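You operate a simulated robot arm through the tools that you are given. There is no shell and no other tool. Be economical: measure what you need, move in short steps, check, and stop when the job is done.

You are at the controls of a simulated two-armed robot. One attempt, no reset.

JOB
Pick up the orange tube with one hand, pass it to the other hand and put it on the top of the grey table.

The check looks at the end state, three seconds after you hand in, the way a careful person would. Anything else that was tipped, shoved, dropped, spilled or broken makes it a failure.

ROBOT AND FRAMES
Two 6-joint arms with two-finger grippers on one trunk, on a base that drives. Base frame: it is fixed to the floor where the robot stands at the start and does not move with it; the origin is under the middle of the robot, x ahead of it, y to its left, z up. Lengths are in mm, angles in rad, forces in N, time in s.
The left shoulder is at the start at [30, 178, 1038], the right one opposite. With the tool pointing down near the work surface each hand reaches from about 520 to 820 mm from the robot's upright axis, wherever it stands, measured 20 degrees to its own side. Places, roughly: top of the grey table [-2600, -2800, 800]. Payload 2.54 kg a hand.
The tool frame of a hand sits at the grasp point between the pads (the TCP): z along the fingers, y along the line on which they close. The tips reach 30 mm beyond it. The gripper opens to 116 mm. The gripper's body begins 95 mm behind the TCP.
Orientation is that of the tool frame in the base frame, as a unit quaternion [x, y, z, w]. With the fingers straight down and closing along the base's y, the tool's x points along the base's -x, its y along +y and its z along -z.

CONTROLS
- The arms move only by the tool servo_tool. It takes "left_commands", "right_commands" or both (then of equal length, played together; a hand with none holds still); each is a list of rows, each a list of 7 numbers: the shift along the base's x, y, z in mm, then the turn, a rotation vector about the base's x, y, z in rad, then the finger opening in mm, from 0 to 116. In form: [[tx, ty, tz, rx, ry, rz, claw], ...]. A call has 1 to 12 rows; each row shifts and turns the commanded pose from where the row before left it. Rows are played at 5 a second. More than 50 mm and 0.15 rad between two rows, or a gripper value outside its range, and nothing of the call is played. A pose out of reach is approached as far as the arm can. The call stops where the force on the tool passes 40 N (or 10 N more than at its start, if that is more) or the arm is blocked; 0.2 s more then pass. The fingers move at their own pace (about 153 mm/s each) and stop on an object; they squeeze with about 22 N. The grip force told is the motor's: it shows also when the fingers shut on nothing. Time passes only in rows, and 0.2 s behind the last, so rows that do not move let the fingers close. It gives the time, the measured TCP pose, the force on the tool (base axes), the opening and the grip force at its end, in the units of the frame above (readings bear some noise), with the torque about the TCP (base axes, N m) and any sound that the robot's microphone picked up.
- Cameras (640 x 400 px; columns grow to the right, rows downward): "scene" is now at [50.9, -3.8, 1761.7]; the picture's right is [-0.05, -1.00, 0.00], its down [-0.73, 0.03, -0.68] and it looks along [0.68, -0.03, -0.73] (base axes); focal length 280 px, centre (320, 200). "left" rides on the left gripper at [69, 15, -122] in its tool frame; the picture's right is [-0.21, 0.98, 0.00], its down [-0.83, -0.18, -0.53] and it looks along [-0.52, -0.11, 0.85] (tool axes); focal length 251 px, centre (320, 200). "right" rides on the right gripper at [69, -15, -122] in its tool frame; the picture's right is [0.21, 0.98, 0.00], its down [-0.83, 0.18, -0.53] and it looks along [-0.52, 0.11, 0.85] (tool axes); focal length 251 px, centre (320, 200). There is no depth. A picture from a camera that has moved, and an enlarged one, comes with that camera's place and axes in the base frame and with its lens.
- grab_frame(camera): a new picture of that camera. No time passes.
- slide_trunk(by): slides the trunk up (or, below 0, down) by that many mm; the arms and the scene camera ride with it, the base frame stays. It gives what a move gives, with no picture.
- drive_base(legs): drives the robot by 1 to 6 legs, each [ahead, left, turn to the left] in mm, mm and rad, along the robot's own axes; the way and the turn of a leg run together, so that a leg with both is an arc; at most 1500 mm and 3.142 rad a leg. The arms and the cameras ride along, it lands a little off, and it stops where it bumps. It gives what a move gives.
- aim_head(pan, tilt): turns the head with the scene camera to pan (to the left, within 2.496 rad either way) and tilt (down, from -0.506 to 1.204), counted from straight ahead of the robot. It gives what a move gives.
- inspect(camera, box): a new picture of the part [left, top, right, bottom] of that camera's present view, enlarged. No time passes.
- hand_in(): hands the job in; it is judged then, once.

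Work in short steps. Places have to be worked out from the pictures, the camera data and where the tool is seen: move nearer, look again, correct. Check each grasp and each placing, and mend what went wrong. You have 120 turns and 88 pictures in all, those below and enlarged ones among them. Open the grippers and draw the arms clear of the work before you hand the job in, unless the task says otherwise; then end with one line.

The tools are called after ">>>" by a JSON object that holds its "method" and its "body". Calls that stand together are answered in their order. servo_tool: Moves the arms, as the interface text tells. Its arguments: {"type":"object","properties":{"left_commands":{"type":"array","items":{"type":"array","items":{"type":"number"}}},"right_commands":{"type":"array","items":{"type":"array","items":{"type":"number"}}}},"required":[]} The other tools are called the same way: slide_trunk (by) slides the trunk up or down; drive_base (legs) drives the base; aim_head (pan, tilt) turns the head that bears the scene camera; grab_frame (camera) takes a picture; inspect (camera, box) takes an enlarged picture of a part of a camera's view; hand_in () hands the job in.

At the start:

```text
t: 0.0
left_ee_pos: [553.7, 236.2, 1083.5]
left_tcp_rot: [-0.001, 1.0, 0.0, 0.001]
left_wrist_force: [-0.1, 0.2, 0.6]
left_moment: [0.0, 0.0, 0.01]
left_finger_gap: 115.9
left_grip_force: 0.0
right_ee_pos: [504.2, -239.3, 1129.8]
right_tcp_rot: [0.0, 1.0, 0.0, 0.0]
right_wrist_force: [0.0, 0.2, -1.1]
right_moment: [-0.02, -0.04, 0.02]
right_finger_gap: 116.1
right_grip_force: 0.0
trunk travel left (down, up): [-250.0, 290.0]
robot x, y, heading: [2.3, 2.6, -0.0]
head pan, tilt: [-0.045, 0.817]
```

scene: 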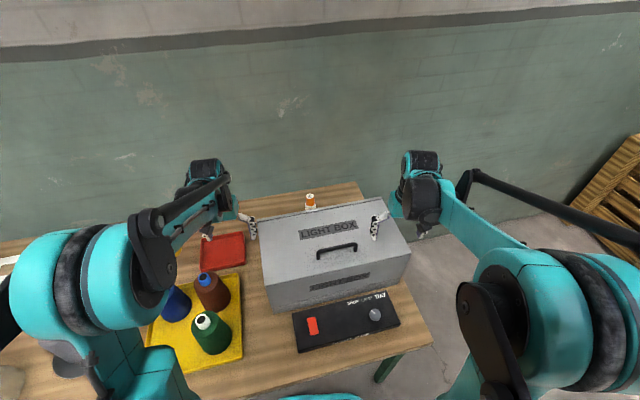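
right: 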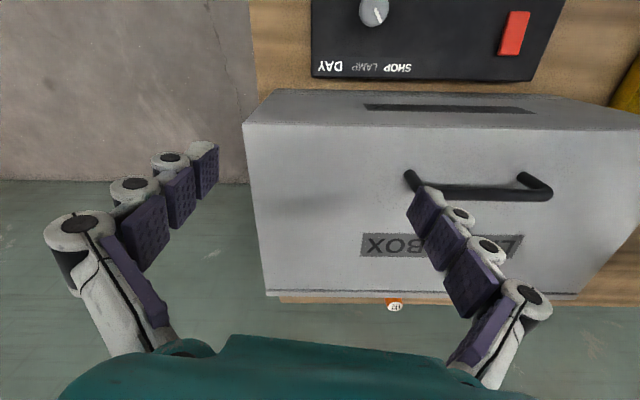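
left: 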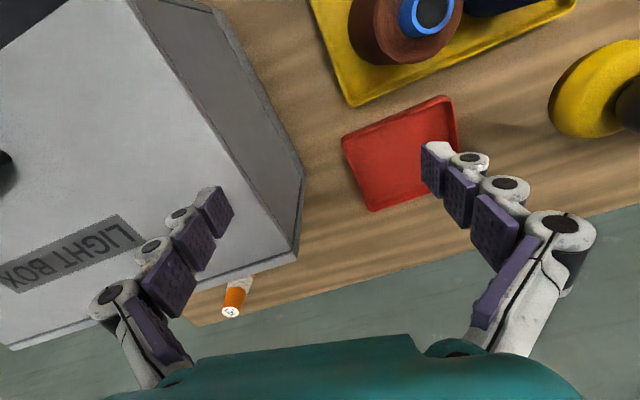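

The orange tube seems to stand behind the light box at the table's far edge. I enlarge it in the scene and left views.

>>> {"method": "inspect", "body": {"camera": "scene", "box": [240, 160, 400, 260]}}

>>> {"method": "inspect", "body": {"camera": "left", "box": [160, 230, 320, 330]}}

```text
4.00 times, centred on (320, 210) of scene
camera zoom: at [50.9, -3.8, 1761.7], right [-0.05, -1.0, 0.0], down [-0.73, 0.03, -0.68], along [0.68, -0.03, -0.73], focal length 1120 px, centre (320, 160)
```

zoom: 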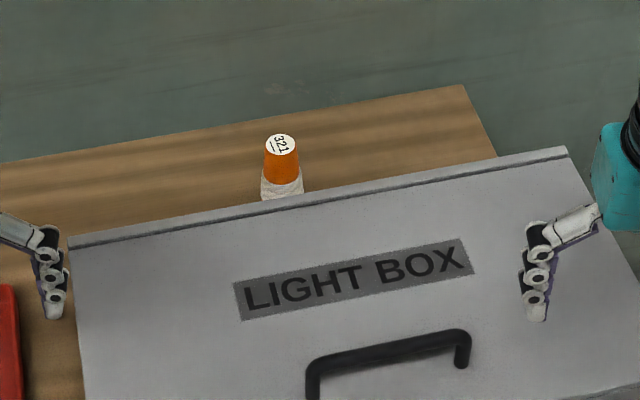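

```text
4.00 times, centred on (240, 280) of left
camera zoom: at [484.4, 250.9, 1205.9], right [0.21, 0.98, 0.0], down [0.83, -0.18, 0.53], along [0.52, -0.11, -0.85], focal length 1006 px, centre (640, -120)
```

zoom: 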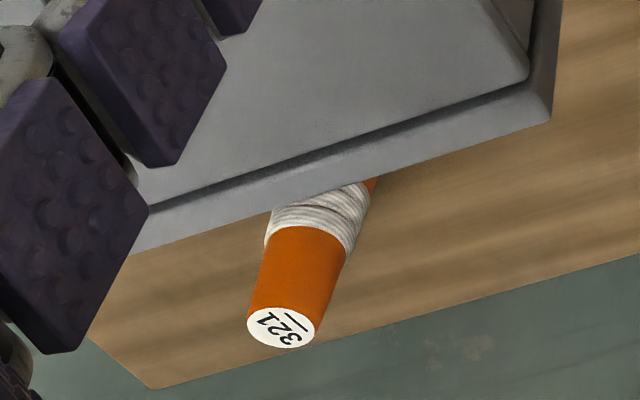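

Triangulating from both views, the tube's top is about (861, 1, 920), just behind the box. I need to know how near the table is to the base and the floor around, so I look down and around.

>>> {"method": "aim_head", "body": {"pan": 0, "tilt": 1.2}}

>>> {"method": "grab_frame", "body": {"camera": "scene"}}

>>> {"method": "aim_head", "body": {"pan": 0, "tilt": 0.4}}

>>> {"method": "grab_frame", "body": {"camera": "scene"}}

>>> {"method": "aim_head", "body": {"pan": -2.3, "tilt": 0.4}}

>>> {"method": "grab_frame", "body": {"camera": "scene"}}

```text
t: 0.9
left_ee_pos: [553.7, 237.2, 1084.2]
left_tcp_rot: [0.0, 1.0, -0.001, 0.0]
left_wrist_force: [0.3, 0.0, 0.6]
left_moment: [-0.02, 0.0, 0.0]
left_finger_gap: 115.9
left_grip_force: 0.1
right_ee_pos: [503.9, -239.4, 1128.3]
right_tcp_rot: [0.0, 1.0, 0.001, 0.0]
right_wrist_force: [-0.2, -0.3, -0.2]
right_moment: [0.02, 0.04, 0.03]
right_finger_gap: 116.0
right_grip_force: 0.1
trunk travel left (down, up): [-250.0, 290.0]
robot x, y, heading: [0.5, 0.0, -0.001]
head pan, tilt: [0.0, 1.201]
```

```text
82 pictures are left
camera scene: at [27.1, -0.2, 1735.5], right [0.0, -1.0, 0.0], down [-0.93, 0.0, -0.36], along [0.36, 0.0, -0.93], focal length 280 px, centre (320, 200)
```

scene: 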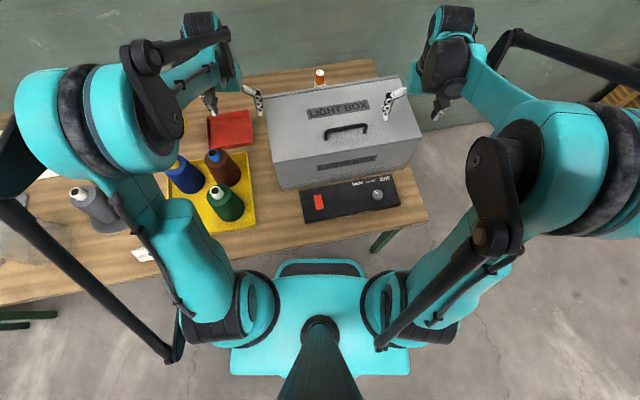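

```text
t: 2.0
left_ee_pos: [554.4, 235.6, 1085.2]
left_tcp_rot: [0.0, 1.0, 0.001, -0.001]
left_wrist_force: [0.0, -0.7, 1.1]
left_moment: [-0.02, 0.0, 0.02]
left_finger_gap: 116.2
left_grip_force: 0.1
right_ee_pos: [504.2, -238.2, 1129.8]
right_tcp_rot: [0.001, 1.0, 0.0, 0.001]
right_wrist_force: [-0.3, -0.2, -0.1]
right_moment: [-0.01, 0.01, -0.02]
right_finger_gap: 115.8
right_grip_force: 0.0
trunk travel left (down, up): [-250.0, 290.0]
robot x, y, heading: [-1.6, 3.6, -0.0]
head pan, tilt: [0.0, 0.4]
```

```text
81 pictures are left
camera scene: at [63.8, -0.2, 1798.2], right [0.0, -1.0, 0.0], down [-0.39, 0.0, -0.92], along [0.92, 0.0, -0.39], focal length 280 px, centre (320, 200)
```

scene: 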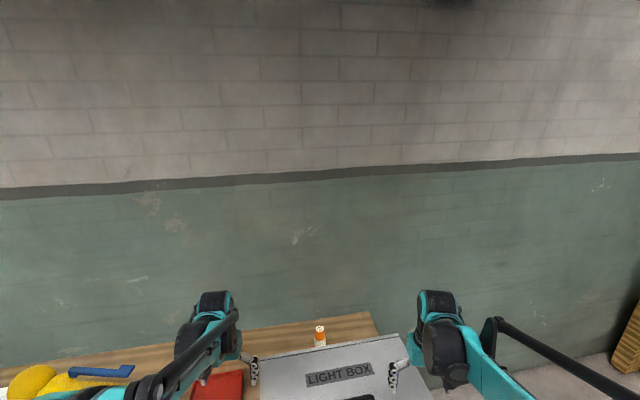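

```text
t: 4.1
left_ee_pos: [554.1, 237.0, 1085.1]
left_tcp_rot: [0.0, 1.0, 0.0, 0.001]
left_wrist_force: [0.1, -1.0, 0.0]
left_moment: [0.01, -0.02, -0.02]
left_finger_gap: 116.1
left_grip_force: 0.0
right_ee_pos: [504.0, -239.2, 1129.5]
right_tcp_rot: [0.0, 1.0, -0.001, 0.0]
right_wrist_force: [-0.3, 0.3, -0.8]
right_moment: [0.0, 0.01, 0.01]
right_finger_gap: 116.1
right_grip_force: 0.1
trunk travel left (down, up): [-250.0, 290.0]
robot x, y, heading: [-0.3, -0.7, 0.001]
head pan, tilt: [-2.3, 0.4]
```

```text
80 pictures are left
camera scene: at [-90.6, -69.3, 1798.3], right [-0.75, 0.67, 0.0], down [0.26, 0.29, -0.92], along [-0.61, -0.69, -0.39], focal length 280 px, centre (320, 200)
```

scene: 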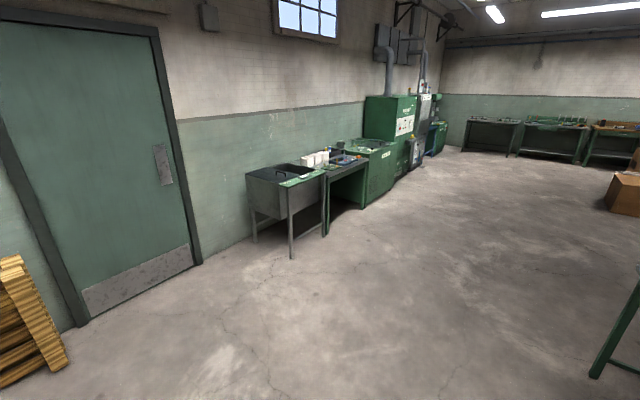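

The light box's back is around x≈690 with its lid near z≈1010; the tube stands ~150 mm behind it, on a table top near z≈745, so reach matters. I look closely at the base's shape and at the grey table, to decide how near I can drive.

>>> {"method": "inspect", "body": {"camera": "scene", "box": [240, 120, 440, 245]}}

>>> {"method": "aim_head", "body": {"pan": 0, "tilt": 1.2}}

>>> {"method": "inspect", "body": {"camera": "scene", "box": [200, 200, 440, 400]}}

>>> {"method": "inspect", "body": {"camera": "scene", "box": [240, 50, 440, 240]}}

```text
3.20 times, centred on (340, 182) of scene
camera zoom: at [-90.6, -69.3, 1798.3], right [-0.75, 0.67, 0.0], down [0.26, 0.29, -0.92], along [-0.61, -0.69, -0.39], focal length 896 px, centre (256, 256)
```

zoom: 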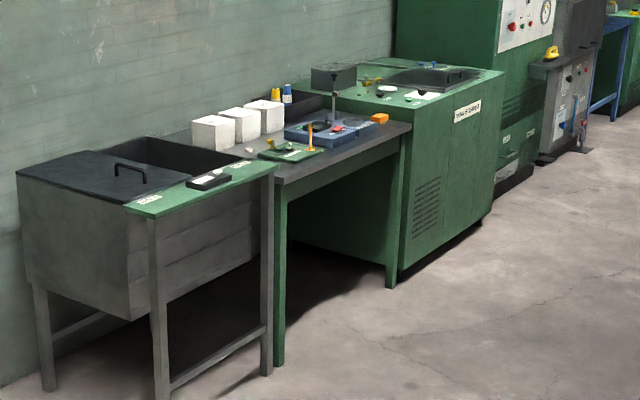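

```text
t: 6.2
left_ee_pos: [553.3, 236.1, 1084.0]
left_tcp_rot: [0.0, 1.0, 0.0, 0.0]
left_wrist_force: [-0.4, -0.2, -0.2]
left_moment: [-0.01, 0.04, -0.02]
left_finger_gap: 116.1
left_grip_force: 0.0
right_ee_pos: [503.8, -238.8, 1129.3]
right_tcp_rot: [0.0, 1.0, -0.001, 0.0]
right_wrist_force: [0.0, -0.1, 0.3]
right_moment: [-0.02, 0.04, 0.0]
right_finger_gap: 116.0
right_grip_force: 0.2
trunk travel left (down, up): [-250.0, 290.0]
robot x, y, heading: [2.6, 0.7, 0.003]
head pan, tilt: [0.0, 1.201]
```

```text
2.00 times, centred on (320, 300) of scene
camera zoom: at [27.0, -0.2, 1735.4], right [0.0, -1.0, 0.0], down [-0.93, 0.0, -0.36], along [0.36, 0.0, -0.93], focal length 560 px, centre (320, 0)
```

zoom: 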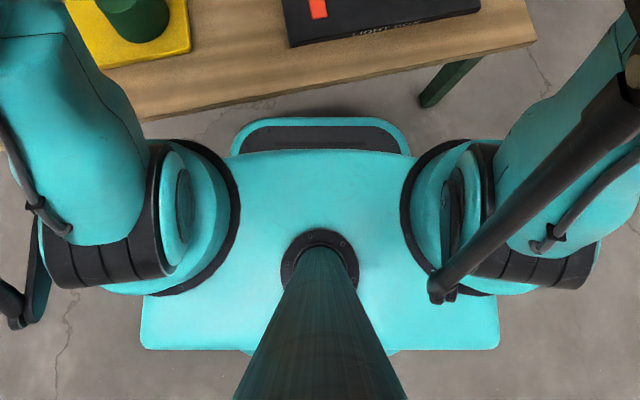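

```text
2.11 times, centred on (340, 145) of scene
camera zoom: at [27.0, -0.2, 1735.4], right [0.0, -1.0, 0.0], down [-0.93, 0.0, -0.36], along [0.36, 0.0, -0.93], focal length 589 px, centre (278, 316)
```

zoom: 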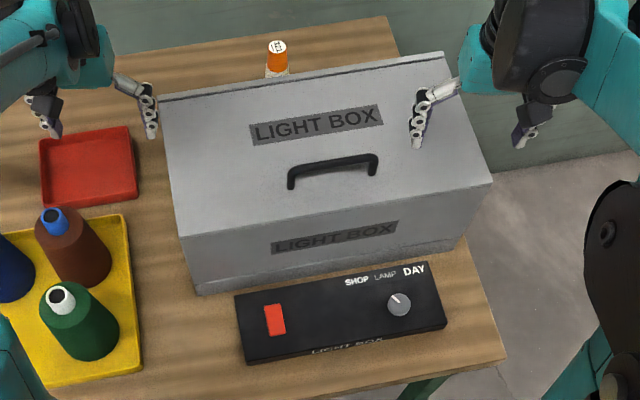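

The base's height decides whether it can slip under the table. I slide the trunk up 200 mm and use the parallax to measure it.

>>> {"method": "slide_trunk", "body": {"by": 200}}

>>> {"method": "inspect", "body": {"camera": "scene", "box": [200, 200, 440, 400]}}

>>> {"method": "grab_frame", "body": {"camera": "scene"}}

```text
t: 8.4
left_ee_pos: [553.4, 237.4, 1283.0]
left_tcp_rot: [0.001, 1.0, 0.0, 0.0]
left_wrist_force: [-0.5, -0.6, -0.4]
left_moment: [-0.01, -0.01, 0.0]
left_finger_gap: 116.0
left_grip_force: 0.1
right_ee_pos: [503.4, -238.4, 1329.3]
right_tcp_rot: [0.0, 1.0, 0.0, 0.0]
right_wrist_force: [-0.1, 0.6, 0.4]
right_moment: [-0.01, 0.03, 0.0]
right_finger_gap: 115.9
right_grip_force: 0.1
trunk travel left (down, up): [-450.0, 90.0]
robot x, y, heading: [-3.0, 0.3, -0.0]
head pan, tilt: [0.0, 1.201]
```

```text
2.00 times, centred on (320, 300) of scene
camera zoom: at [27.2, -0.2, 1935.3], right [0.0, -1.0, 0.0], down [-0.93, 0.0, -0.36], along [0.36, 0.0, -0.93], focal length 560 px, centre (320, 0)
```

zoom: 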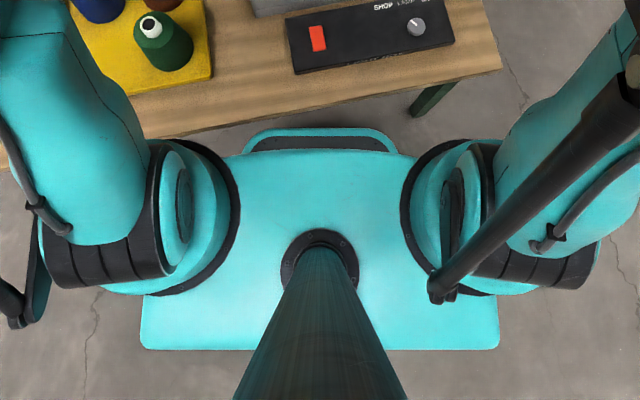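

```text
75 pictures are left
camera scene: at [27.2, -0.2, 1935.3], right [0.0, -1.0, 0.0], down [-0.93, 0.0, -0.36], along [0.36, 0.0, -0.93], focal length 280 px, centre (320, 200)
```

scene: 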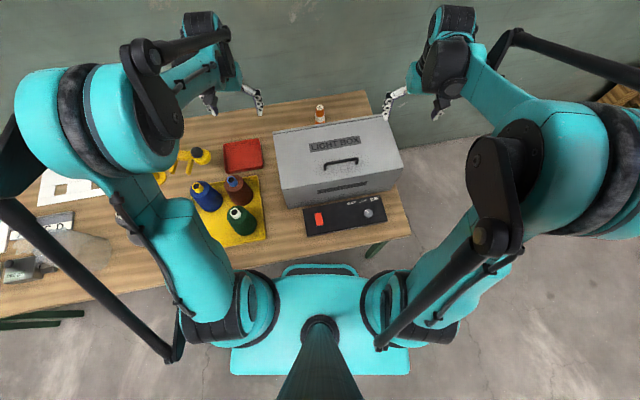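

The teal plate rides with the trunk, while the base's front loop is low (near the floor) and already under the table's edge, between the legs. I drive ahead in small steps with the arms high.

>>> {"method": "drive_base", "body": {"legs": [[90, 0, 0]]}}

>>> {"method": "grab_frame", "body": {"camera": "scene"}}

```text
t: 9.5
left_ee_pos: [641.5, 236.2, 1284.8]
left_tcp_rot: [0.0, 1.0, 0.0, 0.0]
left_wrist_force: [0.8, -0.3, 0.4]
left_moment: [0.0, 0.03, -0.03]
left_finger_gap: 115.9
left_grip_force: 0.0
right_ee_pos: [592.3, -238.5, 1330.2]
right_tcp_rot: [-0.001, 1.0, 0.0, 0.0]
right_wrist_force: [-0.7, 0.2, -0.3]
right_moment: [0.02, 0.05, 0.04]
right_finger_gap: 116.0
right_grip_force: 0.0
trunk travel left (down, up): [-450.0, 90.0]
robot x, y, heading: [90.8, 0.4, -0.001]
head pan, tilt: [0.0, 1.201]
```

```text
74 pictures are left
camera scene: at [116.3, -0.2, 1935.4], right [0.0, -1.0, 0.0], down [-0.93, 0.0, -0.36], along [0.36, 0.0, -0.93], focal length 280 px, centre (320, 200)
```

scene: 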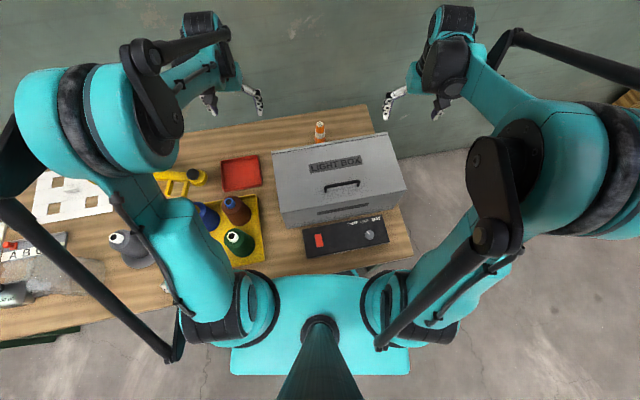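

No bump. Another 90 mm ahead, then move the left hand over toward the tube (high) to look with its camera.

>>> {"method": "drive_base", "body": {"legs": [[90, 0, 0]]}}

>>> {"method": "servo_tool", "body": {"left_commands": [[10, -40, 0, 0, 0, 0, 116], [10, -40, 0, 0, 0, 0, 116], [10, -40, 0, 0, 0, 0, 116], [10, -40, 0, 0, 0, 0, 116], [10, -40, 0, 0, 0, 0, 116], [10, -30, 0, 0, 0, 0, 116]]}}

>>> {"method": "grab_frame", "body": {"camera": "left"}}

>>> {"method": "inspect", "body": {"camera": "scene", "box": [240, 100, 400, 200]}}

```text
t: 10.6
left_ee_pos: [729.7, 236.8, 1285.2]
left_tcp_rot: [0.0, 1.0, -0.001, 0.001]
left_wrist_force: [0.6, -0.1, 0.1]
left_moment: [0.08, 0.05, -0.01]
left_finger_gap: 115.9
left_grip_force: 0.1
right_ee_pos: [681.4, -239.0, 1331.6]
right_tcp_rot: [0.001, 1.0, 0.0, 0.002]
right_wrist_force: [0.6, -0.5, -0.1]
right_moment: [0.01, 0.02, 0.03]
right_finger_gap: 115.8
right_grip_force: 0.1
trunk travel left (down, up): [-450.0, 90.0]
robot x, y, heading: [179.1, -2.8, 0.0]
head pan, tilt: [0.0, 1.201]
```

```text
t: 12.0
left_ee_pos: [788.7, 6.0, 1285.4]
left_tcp_rot: [0.0, 1.0, 0.001, 0.001]
left_wrist_force: [-0.1, 0.1, 1.2]
left_moment: [-0.02, 0.01, -0.01]
left_finger_gap: 116.1
left_grip_force: 0.0
right_ee_pos: [680.2, -238.7, 1330.5]
right_tcp_rot: [0.001, 1.0, 0.0, 0.001]
right_wrist_force: [0.3, -0.1, 0.1]
right_moment: [0.01, -0.01, -0.01]
right_finger_gap: 116.0
right_grip_force: 0.1
trunk travel left (down, up): [-450.0, 90.0]
robot x, y, heading: [176.7, 0.7, 0.003]
head pan, tilt: [0.0, 1.201]
```

```text
73 pictures are left
camera left: at [719.8, 19.2, 1407.1], right [0.21, 0.98, 0.0], down [0.82, -0.18, 0.54], along [0.52, -0.11, -0.84], focal length 251 px, centre (320, 200)
```

left: 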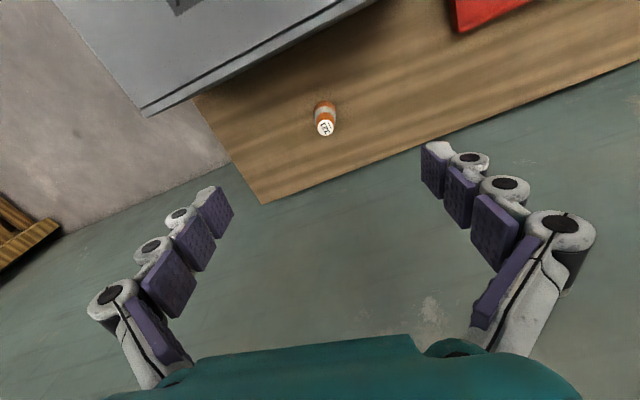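

```text
4.00 times, centred on (320, 150) of scene
camera zoom: at [202.6, -0.6, 1935.5], right [0.0, -1.0, 0.0], down [-0.93, 0.0, -0.36], along [0.36, 0.0, -0.93], focal length 1120 px, centre (320, 400)
```

zoom: 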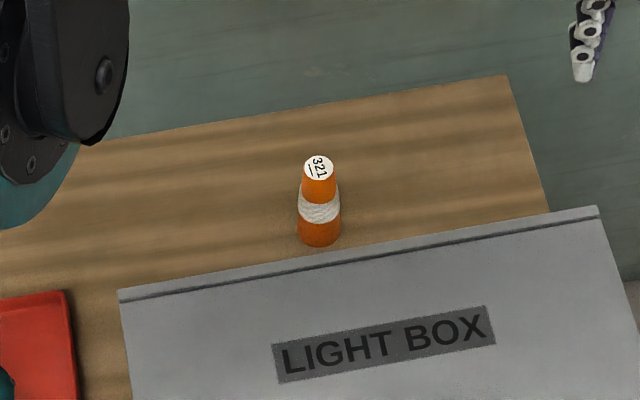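

The tube's whole outline is now visible: top about (863, 0, 914), base near z 785, ~35 mm wide at top and ~50 mm at base. I move the left hand above it and start down.

>>> {"method": "servo_tool", "body": {"left_commands": [[37, -3, 0, 0, 0, 0, 116], [37, -3, 0, 0, 0, 0, 116], [0, 0, -45, 0, 0, 0, 116], [0, 0, -45, 0, 0, 0, 116], [0, 0, -45, 0, 0, 0, 116], [0, 0, -45, 0, 0, 0, 116], [0, 0, -45, 0, 0, 0, 116]]}}

>>> {"method": "grab_frame", "body": {"camera": "left"}}

>>> {"method": "grab_frame", "body": {"camera": "scene"}}

```text
t: 13.6
left_ee_pos: [864.6, -1.4, 1059.3]
left_tcp_rot: [0.0, 1.0, 0.0, 0.001]
left_wrist_force: [0.2, 0.0, 0.8]
left_moment: [-0.05, -0.02, 0.06]
left_finger_gap: 116.0
left_grip_force: 0.1
right_ee_pos: [679.6, -239.7, 1330.5]
right_tcp_rot: [0.0, 1.0, 0.0, 0.0]
right_wrist_force: [-0.3, 0.7, 0.3]
right_moment: [0.0, -0.02, -0.01]
right_finger_gap: 116.0
right_grip_force: 0.2
trunk travel left (down, up): [-450.0, 90.0]
robot x, y, heading: [176.5, -0.6, -0.001]
head pan, tilt: [0.0, 1.201]
```

```text
71 pictures are left
camera left: at [795.7, 13.1, 1181.7], right [0.22, 0.98, 0.0], down [0.82, -0.18, 0.54], along [0.52, -0.12, -0.84], focal length 251 px, centre (320, 200)
```

left: 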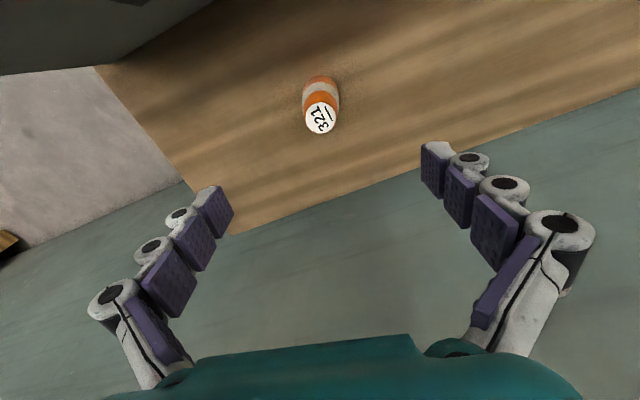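

```text
70 pictures are left
camera scene: at [202.6, -0.2, 1935.4], right [0.0, -1.0, 0.0], down [-0.93, 0.0, -0.36], along [0.36, 0.0, -0.93], focal length 280 px, centre (320, 200)
```

scene: 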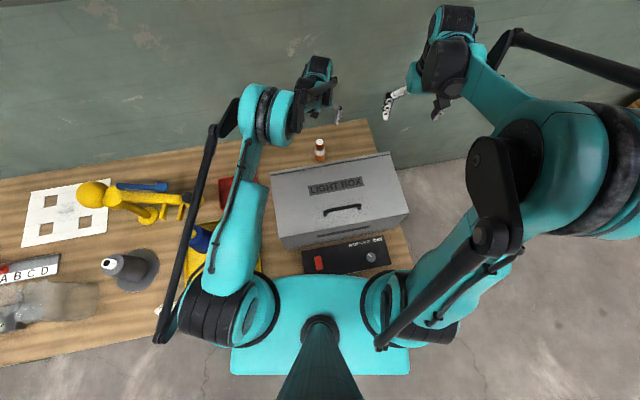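

Tube's top from this view is (863, -3): aligned. I go down 167 mm so the fingertips pass well beside its upper part, without closing yet.

>>> {"method": "servo_tool", "body": {"left_commands": [[0, -1, -45, 0, 0, 0, 116], [0, 0, -45, 0, 0, 0, 116], [0, 0, -40, 0, 0, 0, 116], [0, 0, -37, 0, 0, 0, 116], [0, 0, 0, 0, 0, 0, 116]]}}

>>> {"method": "grab_frame", "body": {"camera": "left"}}

>>> {"method": "inspect", "body": {"camera": "scene", "box": [240, 100, 400, 200]}}

```text
t: 14.8
left_ee_pos: [832.7, 7.4, 936.3]
left_tcp_rot: [-0.001, 1.0, -0.001, 0.002]
left_wrist_force: [0.8, -0.5, 0.3]
left_moment: [0.0, 0.01, 0.02]
left_finger_gap: 116.1
left_grip_force: 0.0
left hand out of reach, approached as far as the arm can: row 3, 4
right_ee_pos: [680.0, -239.9, 1330.5]
right_tcp_rot: [0.001, 1.0, 0.0, 0.001]
right_wrist_force: [-0.4, 0.3, 0.4]
right_moment: [0.03, 0.0, 0.0]
right_finger_gap: 115.9
right_grip_force: 0.2
trunk travel left (down, up): [-450.0, 90.0]
robot x, y, heading: [176.6, 0.6, -0.003]
head pan, tilt: [0.0, 1.201]
```

```text
69 pictures are left
camera left: at [762.6, 22.0, 1057.0], right [0.22, 0.98, 0.0], down [0.82, -0.18, 0.54], along [0.52, -0.12, -0.84], focal length 251 px, centre (320, 200)
```

left: 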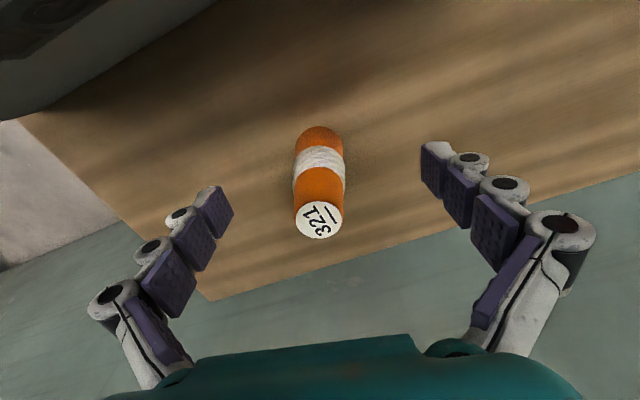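

```text
4.00 times, centred on (320, 150) of scene
camera zoom: at [202.5, -0.4, 1935.4], right [0.0, -1.0, 0.0], down [-0.93, 0.0, -0.36], along [0.36, 0.0, -0.93], focal length 1120 px, centre (320, 400)
```

zoom: 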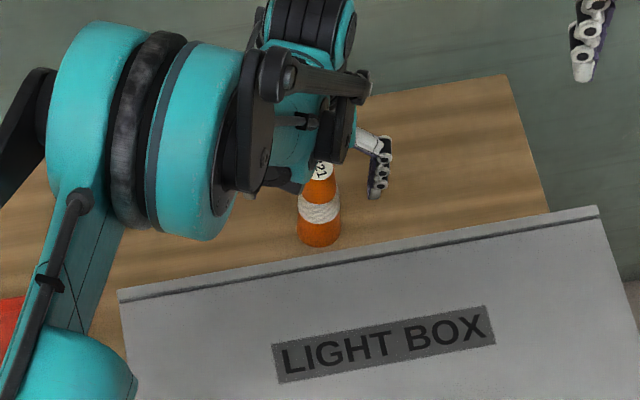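

Out of reach with the trunk so high: the hand got held at (833, 7, 936), touching nothing. I go up again, then will descend with the trunk.

>>> {"method": "servo_tool", "body": {"left_commands": [[0, 0, 40, 0, 0, 0, 116], [0, 0, 40, 0, 0, 0, 116], [0, 0, 40, 0, 0, 0, 116], [0, 0, 0, 0, 0, 0, 116]]}}

```text
t: 15.8
left_ee_pos: [833.4, 4.4, 1057.6]
left_tcp_rot: [0.0, 1.0, -0.001, 0.001]
left_wrist_force: [0.3, 0.0, -0.4]
left_moment: [-0.02, -0.02, -0.02]
left_finger_gap: 116.3
left_grip_force: 0.1
right_ee_pos: [680.5, -239.9, 1330.2]
right_tcp_rot: [0.001, 1.0, -0.001, 0.001]
right_wrist_force: [0.6, 0.8, -0.2]
right_moment: [0.01, -0.02, 0.01]
right_finger_gap: 116.0
right_grip_force: 0.0
trunk travel left (down, up): [-450.0, 90.0]
robot x, y, heading: [182.2, -0.8, 0.0]
head pan, tilt: [0.0, 1.201]
```

>>> {"method": "servo_tool", "body": {"left_commands": [[15, -3, 0, 0, 0, 0, 116], [15, -3, 0, 0, 0, 0, 116], [0, 0, 0, 0, 0, 0, 116]]}}

>>> {"method": "slide_trunk", "body": {"by": -110}}

>>> {"method": "grab_frame", "body": {"camera": "left"}}

>>> {"method": "grab_frame", "body": {"camera": "scene"}}

```text
t: 16.6
left_ee_pos: [864.5, -1.6, 1055.4]
left_tcp_rot: [0.0, 1.0, 0.001, 0.001]
left_wrist_force: [0.0, 0.5, 0.3]
left_moment: [-0.05, 0.01, 0.01]
left_finger_gap: 115.7
left_grip_force: 0.0
right_ee_pos: [680.4, -239.5, 1330.0]
right_tcp_rot: [0.0, 1.0, 0.0, 0.001]
right_wrist_force: [-0.1, 0.0, 0.0]
right_moment: [-0.01, -0.03, -0.02]
right_finger_gap: 116.0
right_grip_force: 0.1
trunk travel left (down, up): [-450.0, 90.0]
robot x, y, heading: [182.4, -1.7, -0.003]
head pan, tilt: [0.0, 1.201]
```

```text
t: 18.0
left_ee_pos: [867.0, -0.5, 944.7]
left_tcp_rot: [0.0, 1.0, 0.0, 0.0]
left_wrist_force: [-0.1, 0.3, 0.6]
left_moment: [0.02, -0.01, -0.02]
left_finger_gap: 116.3
left_grip_force: 0.1
right_ee_pos: [682.0, -239.2, 1220.4]
right_tcp_rot: [0.001, 1.0, 0.0, 0.0]
right_wrist_force: [0.3, 0.8, 0.9]
right_moment: [-0.01, 0.02, 0.02]
right_finger_gap: 115.8
right_grip_force: 0.1
trunk travel left (down, up): [-340.0, 200.0]
robot x, y, heading: [179.6, -3.3, -0.002]
head pan, tilt: [0.0, 1.201]
```

```text
67 pictures are left
camera left: at [797.5, 13.6, 1066.3], right [0.22, 0.98, 0.0], down [0.83, -0.18, 0.53], along [0.52, -0.12, -0.85], focal length 251 px, centre (320, 200)
```

left: 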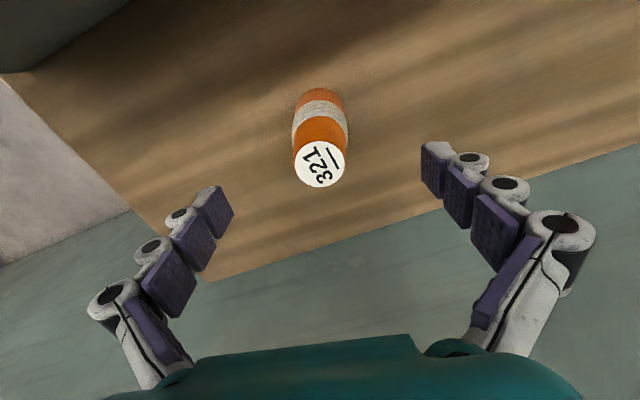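

```text
66 pictures are left
camera scene: at [206.4, -0.1, 1825.5], right [0.0, -1.0, 0.0], down [-0.93, 0.0, -0.36], along [0.36, 0.0, -0.93], focal length 280 px, centre (320, 200)
```

scene: 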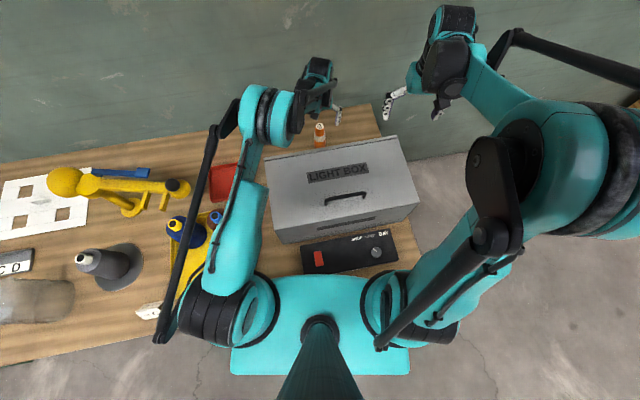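

Tube's top is at (863.5, -2). Adjust by a few mm and go down 50 mm.

>>> {"method": "servo_tool", "body": {"left_commands": [[-2, -1, -25, 0, 0, 0, 116], [0, 0, -25, 0, 0, 0, 116], [0, 0, 0, 0, 0, 0, 116]]}}

>>> {"method": "grab_frame", "body": {"camera": "left"}}

```text
t: 18.8
left_ee_pos: [862.6, -1.7, 895.0]
left_tcp_rot: [0.0, 1.0, -0.001, 0.0]
left_wrist_force: [-0.6, 0.1, -0.4]
left_moment: [0.0, 0.0, -0.03]
left_finger_gap: 115.9
left_grip_force: 0.0
right_ee_pos: [681.6, -240.1, 1220.4]
right_tcp_rot: [0.0, 1.0, 0.0, 0.0]
right_wrist_force: [-0.7, -0.3, 0.7]
right_moment: [-0.03, 0.04, 0.0]
right_finger_gap: 116.2
right_grip_force: 0.0
trunk travel left (down, up): [-340.0, 200.0]
robot x, y, heading: [183.1, -0.4, -0.006]
head pan, tilt: [0.0, 1.201]
```

```text
65 pictures are left
camera left: at [794.1, 13.0, 1016.7], right [0.22, 0.98, 0.0], down [0.83, -0.18, 0.53], along [0.52, -0.12, -0.85], focal length 251 px, centre (320, 200)
```

left: 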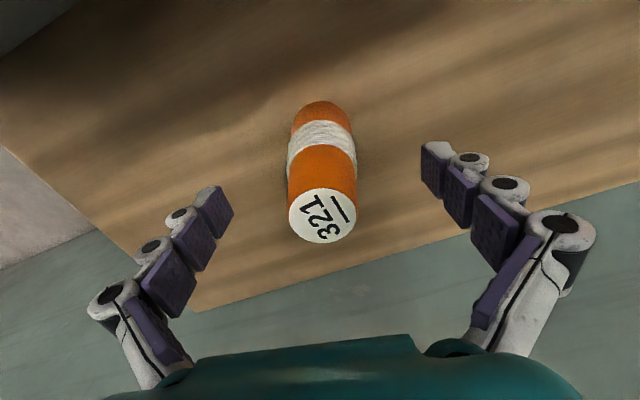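

The tube is between the fingers; I close and let them settle.

>>> {"method": "servo_tool", "body": {"left_commands": [[0, 0, 0, 0, 0, 0, 60], [0, 0, 0, 0, 0, 0, 44], [0, 0, 0, 0, 0, 0, 30], [0, 0, 0, 0, 0, 0, 10], [0, 0, 0, 0, 0, 0, 10]]}}

>>> {"method": "grab_frame", "body": {"camera": "left"}}

```text
t: 20.0
left_ee_pos: [864.1, -0.4, 893.4]
left_tcp_rot: [0.0, 1.0, 0.0, 0.001]
left_wrist_force: [0.2, 0.3, 1.7]
left_moment: [-0.05, 0.02, 0.01]
left_finger_gap: 39.9
left_grip_force: 21.7
right_ee_pos: [682.3, -239.7, 1218.7]
right_tcp_rot: [0.0, 1.0, 0.0, 0.0]
right_wrist_force: [0.5, -0.3, 0.1]
right_moment: [0.0, -0.01, -0.02]
right_finger_gap: 116.3
right_grip_force: 0.0
trunk travel left (down, up): [-340.0, 200.0]
robot x, y, heading: [177.3, -4.4, 0.002]
head pan, tilt: [0.0, 1.201]
```

```text
64 pictures are left
camera left: at [794.4, 13.0, 1016.9], right [0.22, 0.98, 0.0], down [0.83, -0.18, 0.53], along [0.52, -0.12, -0.85], focal length 251 px, centre (320, 200)
```

left: 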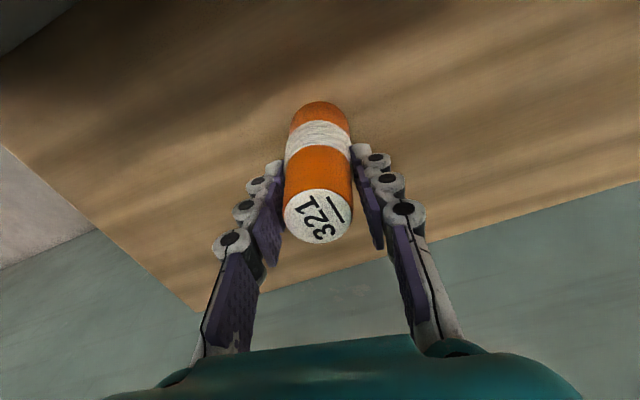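

Gripped (39.9 mm, 22 N). I lift gently by 60 mm first and check the hold.

>>> {"method": "servo_tool", "body": {"left_commands": [[0, 0, 10, 0, 0, 0, 10], [0, 0, 20, 0, 0, 0, 10], [0, 0, 30, 0, 0, 0, 10], [0, 0, 0, 0, 0, 0, 10]]}}

>>> {"method": "grab_frame", "body": {"camera": "left"}}

```text
t: 21.0
left_ee_pos: [865.6, -0.7, 954.0]
left_tcp_rot: [0.0, 1.0, 0.0, 0.0]
left_wrist_force: [-0.3, 0.6, -1.1]
left_moment: [0.05, 0.03, 0.01]
left_finger_gap: 40.2
left_grip_force: 22.1
right_ee_pos: [682.0, -239.7, 1218.7]
right_tcp_rot: [0.0, 1.0, 0.0, 0.001]
right_wrist_force: [0.0, -0.4, 0.0]
right_moment: [0.01, -0.01, -0.01]
right_finger_gap: 116.1
right_grip_force: 0.0
trunk travel left (down, up): [-340.0, 200.0]
robot x, y, heading: [177.2, -0.4, -0.0]
head pan, tilt: [0.0, 1.201]
```

```text
63 pictures are left
camera left: at [796.5, 13.2, 1075.7], right [0.22, 0.98, 0.0], down [0.83, -0.18, 0.53], along [0.52, -0.12, -0.85], focal length 251 px, centre (320, 200)
```

left: 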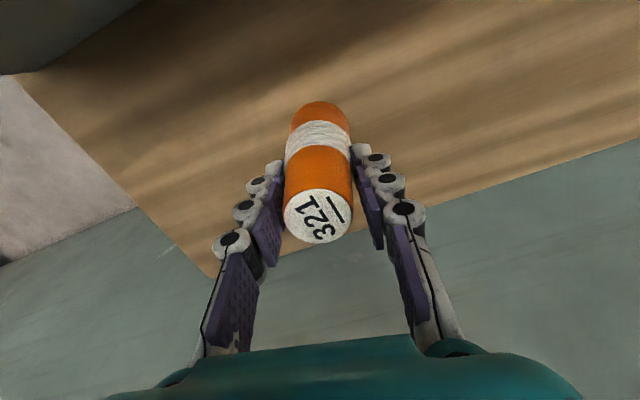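

Held firmly. I lift higher with arm and trunk to clear the box, then back away from the table.

>>> {"method": "servo_tool", "body": {"left_commands": [[0, 0, 30, 0, 0, 0, 10], [0, 0, 30, 0, 0, 0, 10], [0, 0, 30, 0, 0, 0, 10], [0, 0, 30, 0, 0, 0, 10]]}}

>>> {"method": "slide_trunk", "body": {"by": 130}}

>>> {"method": "drive_base", "body": {"legs": [[-500, 0, 0]]}}

>>> {"method": "grab_frame", "body": {"camera": "scene"}}

```text
t: 22.0
left_ee_pos: [863.9, -0.5, 1077.4]
left_tcp_rot: [0.001, 1.0, 0.0, 0.0]
left_wrist_force: [-0.2, 0.7, -0.1]
left_moment: [0.0, -0.05, 0.04]
left_finger_gap: 40.0
left_grip_force: 22.1
right_ee_pos: [681.2, -239.6, 1219.6]
right_tcp_rot: [0.001, 1.0, 0.0, 0.0]
right_wrist_force: [-0.2, 0.0, 0.3]
right_moment: [-0.01, 0.01, 0.04]
right_finger_gap: 116.0
right_grip_force: 0.1
trunk travel left (down, up): [-340.0, 200.0]
robot x, y, heading: [182.3, 2.0, -0.008]
head pan, tilt: [0.0, 1.201]
```

```text
t: 23.8
left_ee_pos: [864.9, -0.1, 1124.0]
left_tcp_rot: [-0.001, 1.0, 0.0, -0.001]
left_wrist_force: [0.4, 0.2, -0.2]
left_moment: [-0.02, 0.04, 0.03]
left_finger_gap: 40.1
left_grip_force: 21.9
right_ee_pos: [684.5, -239.5, 1267.5]
right_tcp_rot: [0.0, 1.0, -0.002, -0.002]
right_wrist_force: [0.4, -0.4, -0.4]
right_moment: [0.0, -0.01, 0.0]
right_finger_gap: 115.7
right_grip_force: 0.2
trunk travel left (down, up): [-391.0, 149.0]
robot x, y, heading: [177.4, 0.6, -0.002]
head pan, tilt: [0.0, 1.201]
stopped: the arm was blocked; the commanded pose is now the measured one
```

```text
t: 26.8
left_ee_pos: [366.6, 0.5, 1127.3]
left_tcp_rot: [-0.002, 1.0, 0.0, 0.0]
left_wrist_force: [-0.1, 0.6, -0.1]
left_moment: [0.01, -0.02, -0.01]
left_finger_gap: 10.0
left_grip_force: 0.1
right_ee_pos: [185.2, -238.8, 1271.8]
right_tcp_rot: [-0.002, 1.0, 0.0, -0.001]
right_wrist_force: [0.4, 0.2, 0.2]
right_moment: [-0.02, -0.01, 0.02]
right_finger_gap: 116.0
right_grip_force: 0.1
trunk travel left (down, up): [-391.0, 149.0]
robot x, y, heading: [-319.4, 2.3, 0.005]
head pan, tilt: [0.0, 1.201]
```

```text
62 pictures are left
camera scene: at [-292.0, -1.1, 1876.8], right [0.0, -1.0, 0.0], down [-0.93, 0.0, -0.36], along [0.36, 0.0, -0.93], focal length 280 px, centre (320, 200)
```

scene: 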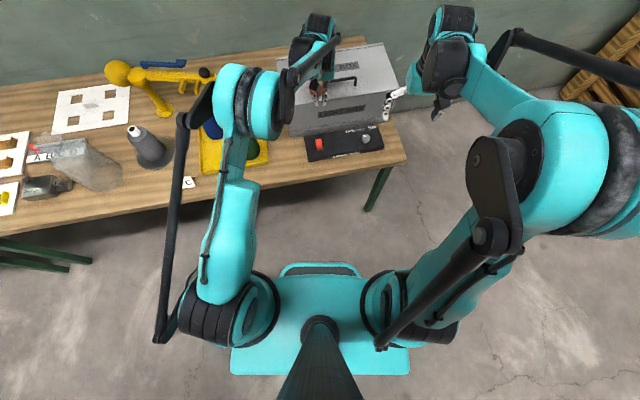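

The trunk slide stopped early and I backed too soon: the tube got knocked from the hand (opening 10, no force). I look for where it is now.

>>> {"method": "inspect", "body": {"camera": "scene", "box": [240, 20, 440, 145]}}

>>> {"method": "grab_frame", "body": {"camera": "left"}}

>>> {"method": "grab_frame", "body": {"camera": "right"}}

```text
3.20 times, centred on (340, 82) of scene
camera zoom: at [-292.0, -1.1, 1876.8], right [0.0, -1.0, 0.0], down [-0.93, 0.0, -0.36], along [0.36, 0.0, -0.93], focal length 896 px, centre (256, 576)
```

zoom: 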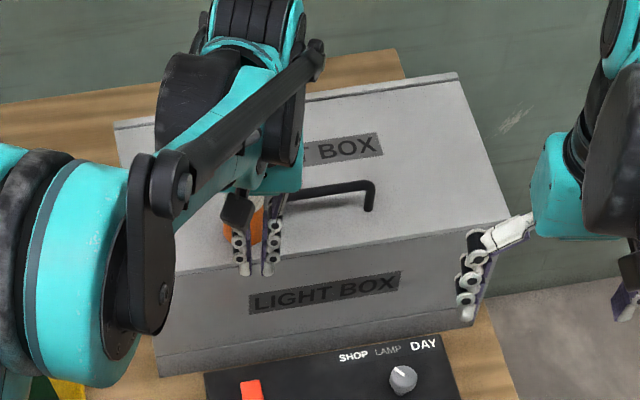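

```text
60 pictures are left
camera left: at [297.0, 14.6, 1249.4], right [0.21, 0.98, 0.0], down [0.83, -0.18, 0.53], along [0.52, -0.11, -0.85], focal length 251 px, centre (320, 200)
```

left: 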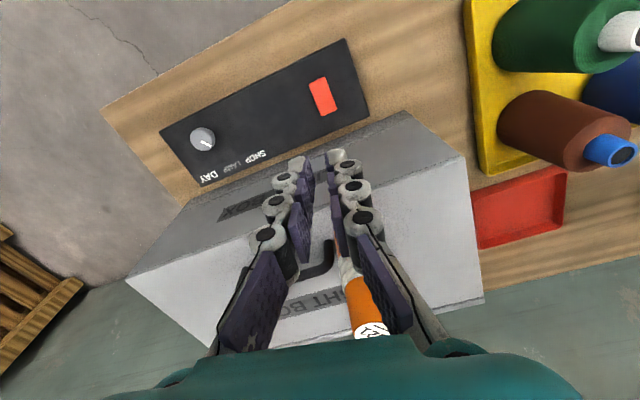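

```text
59 pictures are left
camera right: at [116.6, -253.8, 1392.8], right [-0.22, 0.98, 0.0], down [0.83, 0.18, 0.53], along [0.52, 0.12, -0.85], focal length 251 px, centre (320, 200)
```

right: 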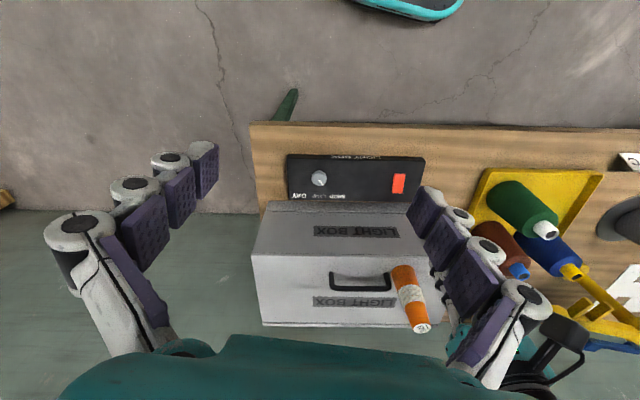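

Lucky: from both wrist views the tube stands upright on the box lid, top at about (493, 14, 1138), against the handle; the box corners compute to the same place as before. I raise the left hand, open it, and look at it from above.

>>> {"method": "servo_tool", "body": {"left_commands": [[0, 0, 40, 0, 0, 0, 10], [0, 0, 40, 0, 0, 0, 10], [0, 0, 40, 0, 0, 0, 10], [0, 0, 0, 0, 0, 0, 116], [0, 0, 0, 0, 0, 0, 116]]}}

>>> {"method": "grab_frame", "body": {"camera": "left"}}

>>> {"method": "inspect", "body": {"camera": "scene", "box": [240, 20, 440, 145]}}

```text
t: 27.9
left_ee_pos: [367.8, 0.8, 1248.5]
left_tcp_rot: [-0.003, 1.0, 0.0, 0.0]
left_wrist_force: [-0.8, -0.5, 0.5]
left_moment: [0.0, 0.0, -0.02]
left_finger_gap: 115.9
left_grip_force: 0.0
right_ee_pos: [186.0, -238.3, 1270.5]
right_tcp_rot: [-0.002, 1.0, 0.0, 0.0]
right_wrist_force: [-0.4, 0.2, -0.1]
right_moment: [0.0, 0.01, 0.01]
right_finger_gap: 116.0
right_grip_force: 0.1
trunk travel left (down, up): [-391.0, 149.0]
robot x, y, heading: [-317.2, 1.0, 0.002]
head pan, tilt: [0.0, 1.201]
```

```text
58 pictures are left
camera left: at [299.1, 15.5, 1370.3], right [0.21, 0.98, 0.0], down [0.83, -0.18, 0.53], along [0.52, -0.11, -0.85], focal length 251 px, centre (320, 200)
```

left: 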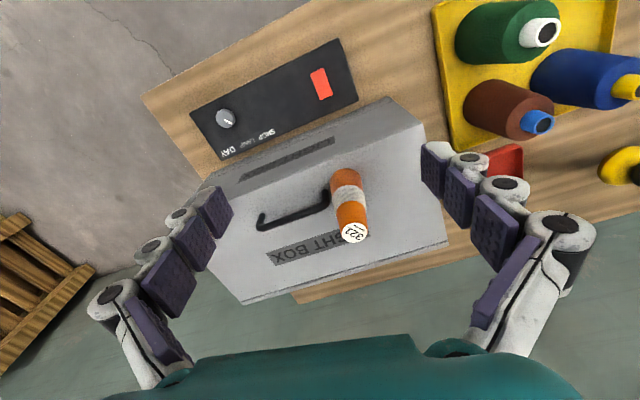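

```text
3.20 times, centred on (340, 82) of scene
camera zoom: at [-291.9, -1.0, 1876.8], right [0.0, -1.0, 0.0], down [-0.93, 0.0, -0.36], along [0.36, 0.0, -0.93], focal length 896 px, centre (256, 576)
```

zoom: 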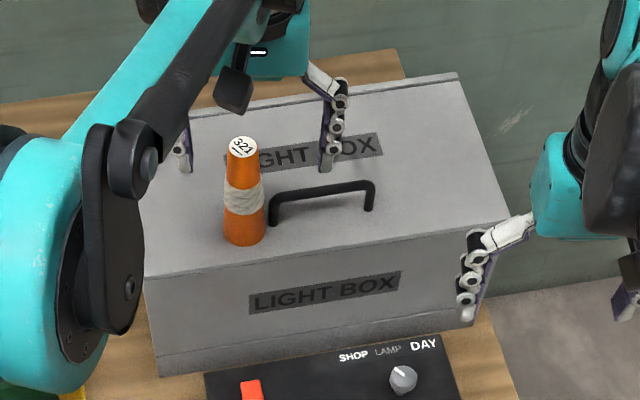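

It stands upright beside the handle with its top at (490, 15, 1141). I drive 150 mm nearer with the hands high.

>>> {"method": "drive_base", "body": {"legs": [[150, 0, 0]]}}

>>> {"method": "grab_frame", "body": {"camera": "left"}}

```text
t: 29.3
left_ee_pos: [515.6, 1.5, 1248.3]
left_tcp_rot: [-0.001, 1.0, -0.001, 0.0]
left_wrist_force: [0.8, 0.7, -0.8]
left_moment: [0.0, -0.01, 0.01]
left_finger_gap: 116.0
left_grip_force: 0.1
right_ee_pos: [333.4, -239.6, 1271.7]
right_tcp_rot: [-0.001, 1.0, 0.0, 0.0]
right_wrist_force: [1.1, 0.2, 0.2]
right_moment: [-0.03, -0.02, 0.0]
right_finger_gap: 116.1
right_grip_force: 0.1
trunk travel left (down, up): [-391.0, 149.0]
robot x, y, heading: [-167.3, -2.1, 0.002]
head pan, tilt: [0.0, 1.201]
```

```text
56 pictures are left
camera left: at [446.7, 14.7, 1370.5], right [0.21, 0.98, 0.0], down [0.83, -0.18, 0.53], along [0.52, -0.11, -0.85], focal length 251 px, centre (320, 200)
```

left: 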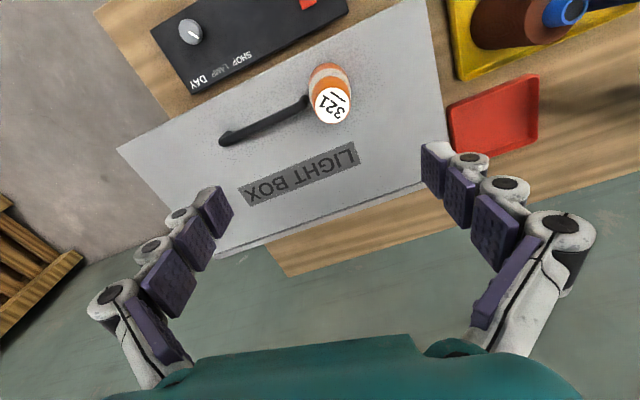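

Tube top now reads (494, 16). Align the hand and descend to TCP z≈1116, above the handle's height.

>>> {"method": "servo_tool", "body": {"left_commands": [[-11, 7, 0, 0, 0, 0, 116], [-11, 7, 0, 0, 0, 0, 116], [0, 0, -40, 0, 0, 0, 116], [0, 0, -40, 0, 0, 0, 116], [0, 0, 0, 0, 0, 0, 116]]}}

>>> {"method": "grab_frame", "body": {"camera": "left"}}

```text
t: 30.5
left_ee_pos: [493.0, 15.0, 1166.7]
left_tcp_rot: [-0.001, 1.0, 0.0, 0.0]
left_wrist_force: [-0.8, -0.2, -0.5]
left_moment: [0.0, 0.04, -0.01]
left_finger_gap: 116.0
left_grip_force: 0.0
right_ee_pos: [333.1, -239.8, 1272.1]
right_tcp_rot: [-0.001, 1.0, 0.0, 0.0]
right_wrist_force: [1.4, -0.1, -0.2]
right_moment: [-0.02, 0.01, 0.05]
right_finger_gap: 116.1
right_grip_force: 0.0
trunk travel left (down, up): [-391.0, 149.0]
robot x, y, heading: [-170.1, -1.9, 0.006]
head pan, tilt: [0.0, 1.201]
```

```text
55 pictures are left
camera left: at [423.0, 28.2, 1289.2], right [0.21, 0.98, 0.0], down [0.83, -0.18, 0.53], along [0.52, -0.11, -0.85], focal length 251 px, centre (320, 200)
```

left: 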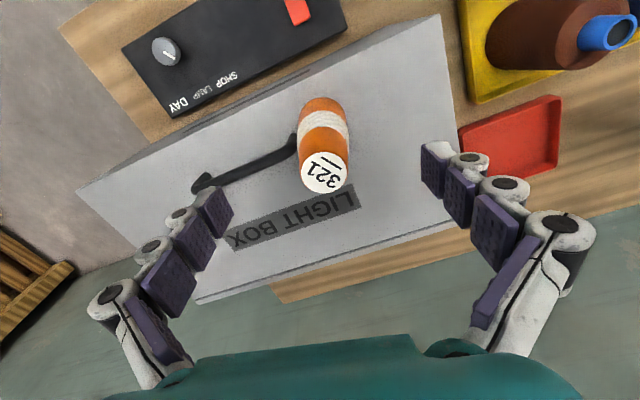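

Aligned at (494, 15). Down 50 mm and close.

>>> {"method": "servo_tool", "body": {"left_commands": [[0, 0, -25, 0, 0, 0, 116], [0, 0, -25, 0, 0, 0, 116], [0, 0, 0, 0, 0, 0, 116], [0, 0, 0, 0, 0, 0, 60], [0, 0, 0, 0, 0, 0, 44], [0, 0, 0, 0, 0, 0, 30], [0, 0, 0, 0, 0, 0, 5], [0, 0, 0, 0, 0, 0, 5]]}}

>>> {"method": "grab_frame", "body": {"camera": "left"}}

```text
t: 32.3
left_ee_pos: [493.4, 14.1, 1118.6]
left_tcp_rot: [-0.001, 1.0, 0.001, -0.001]
left_wrist_force: [0.0, 1.1, -0.4]
left_moment: [0.0, 0.02, -0.02]
left_finger_gap: 38.3
left_grip_force: 21.4
right_ee_pos: [333.1, -239.1, 1270.1]
right_tcp_rot: [-0.001, 1.0, 0.0, 0.0]
right_wrist_force: [-0.4, -0.2, -0.3]
right_moment: [0.02, -0.03, -0.01]
right_finger_gap: 115.8
right_grip_force: 0.0
trunk travel left (down, up): [-391.0, 149.0]
robot x, y, heading: [-170.4, -2.3, -0.005]
head pan, tilt: [0.0, 1.201]
```

```text
54 pictures are left
camera left: at [423.4, 28.8, 1240.3], right [0.21, 0.98, 0.0], down [0.83, -0.18, 0.53], along [0.52, -0.11, -0.85], focal length 251 px, centre (320, 200)
```

left: 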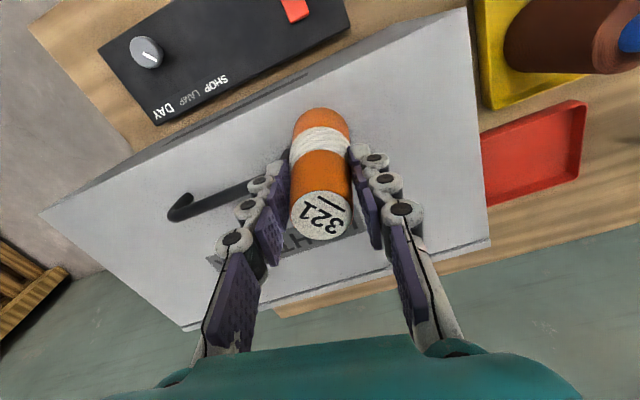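

Gripped at 38 mm. I lift straight up 120 mm (nothing else in this call) and verify.

>>> {"method": "servo_tool", "body": {"left_commands": [[0, 0, 20, 0, 0, 0, 5], [0, 0, 30, 0, 0, 0, 5], [0, 0, 35, 0, 0, 0, 5], [0, 0, 35, 0, 0, 0, 5], [0, 0, 0, 0, 0, 0, 5]]}}

>>> {"method": "grab_frame", "body": {"camera": "right"}}

```text
t: 33.5
left_ee_pos: [495.9, 15.1, 1239.4]
left_tcp_rot: [-0.001, 1.0, 0.0, 0.0]
left_wrist_force: [0.4, 0.1, -1.7]
left_moment: [0.0, 0.02, 0.01]
left_finger_gap: 38.1
left_grip_force: 21.4
right_ee_pos: [334.5, -238.9, 1270.0]
right_tcp_rot: [-0.001, 1.0, 0.0, 0.0]
right_wrist_force: [0.5, 0.0, 0.0]
right_moment: [-0.03, 0.02, -0.03]
right_finger_gap: 116.0
right_grip_force: 0.0
trunk travel left (down, up): [-391.0, 149.0]
robot x, y, heading: [-169.5, 0.4, 0.004]
head pan, tilt: [0.0, 1.201]
```

```text
53 pictures are left
camera right: at [265.0, -254.3, 1392.5], right [-0.22, 0.98, 0.0], down [0.83, 0.18, 0.53], along [0.52, 0.12, -0.85], focal length 251 px, centre (320, 200)
```

right: 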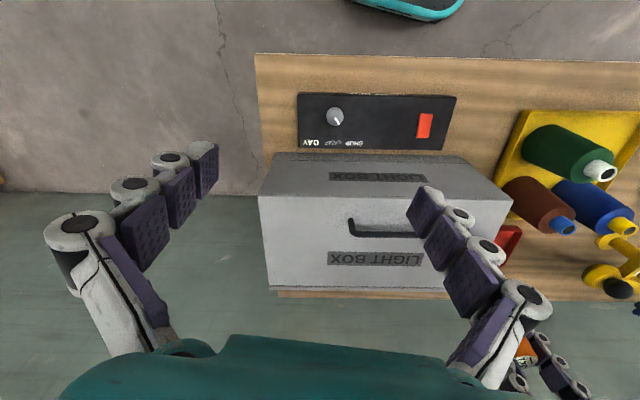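

Held, and the tube's bottom (~1130) is well above lid and handle. I now back off 500 mm.

>>> {"method": "drive_base", "body": {"legs": [[-500, 0, 0]]}}

>>> {"method": "grab_frame", "body": {"camera": "scene"}}

>>> {"method": "grab_frame", "body": {"camera": "left"}}

```text
t: 36.5
left_ee_pos: [-11.3, 9.3, 1239.0]
left_tcp_rot: [0.005, 1.0, 0.0, 0.0]
left_wrist_force: [-0.9, -0.5, -0.4]
left_moment: [0.01, 0.0, -0.01]
left_finger_gap: 38.2
left_grip_force: 22.1
right_ee_pos: [-174.3, -243.2, 1270.3]
right_tcp_rot: [0.005, 1.0, 0.001, -0.001]
right_wrist_force: [-0.1, -0.4, 0.5]
right_moment: [0.03, 0.0, -0.02]
right_finger_gap: 116.2
right_grip_force: 0.1
trunk travel left (down, up): [-391.0, 149.0]
robot x, y, heading: [-679.2, 3.1, -0.014]
head pan, tilt: [0.0, 1.201]
```

```text
52 pictures are left
camera scene: at [-649.2, 1.1, 1876.8], right [-0.01, -1.0, 0.0], down [-0.93, 0.01, -0.36], along [0.36, 0.0, -0.93], focal length 280 px, centre (320, 200)
```

scene: 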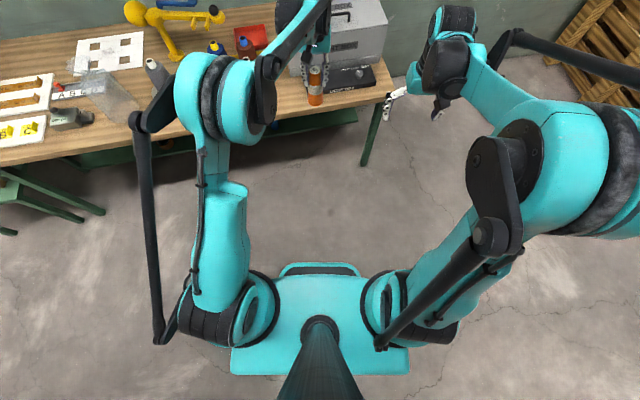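

```text
51 pictures are left
camera left: at [-79.8, 24.9, 1361.9], right [0.22, 0.97, 0.0], down [0.82, -0.19, 0.53], along [0.52, -0.12, -0.85], focal length 251 px, centre (320, 200)
```

left: 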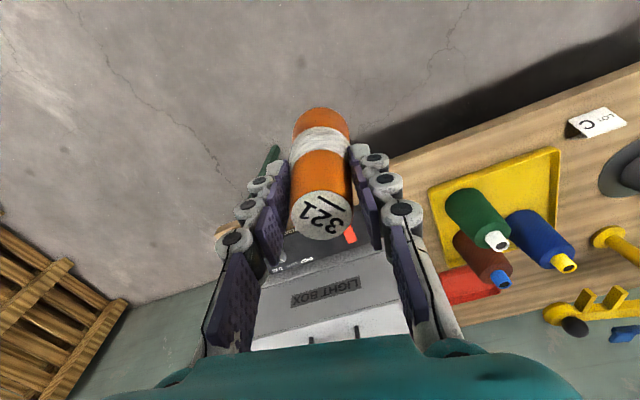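

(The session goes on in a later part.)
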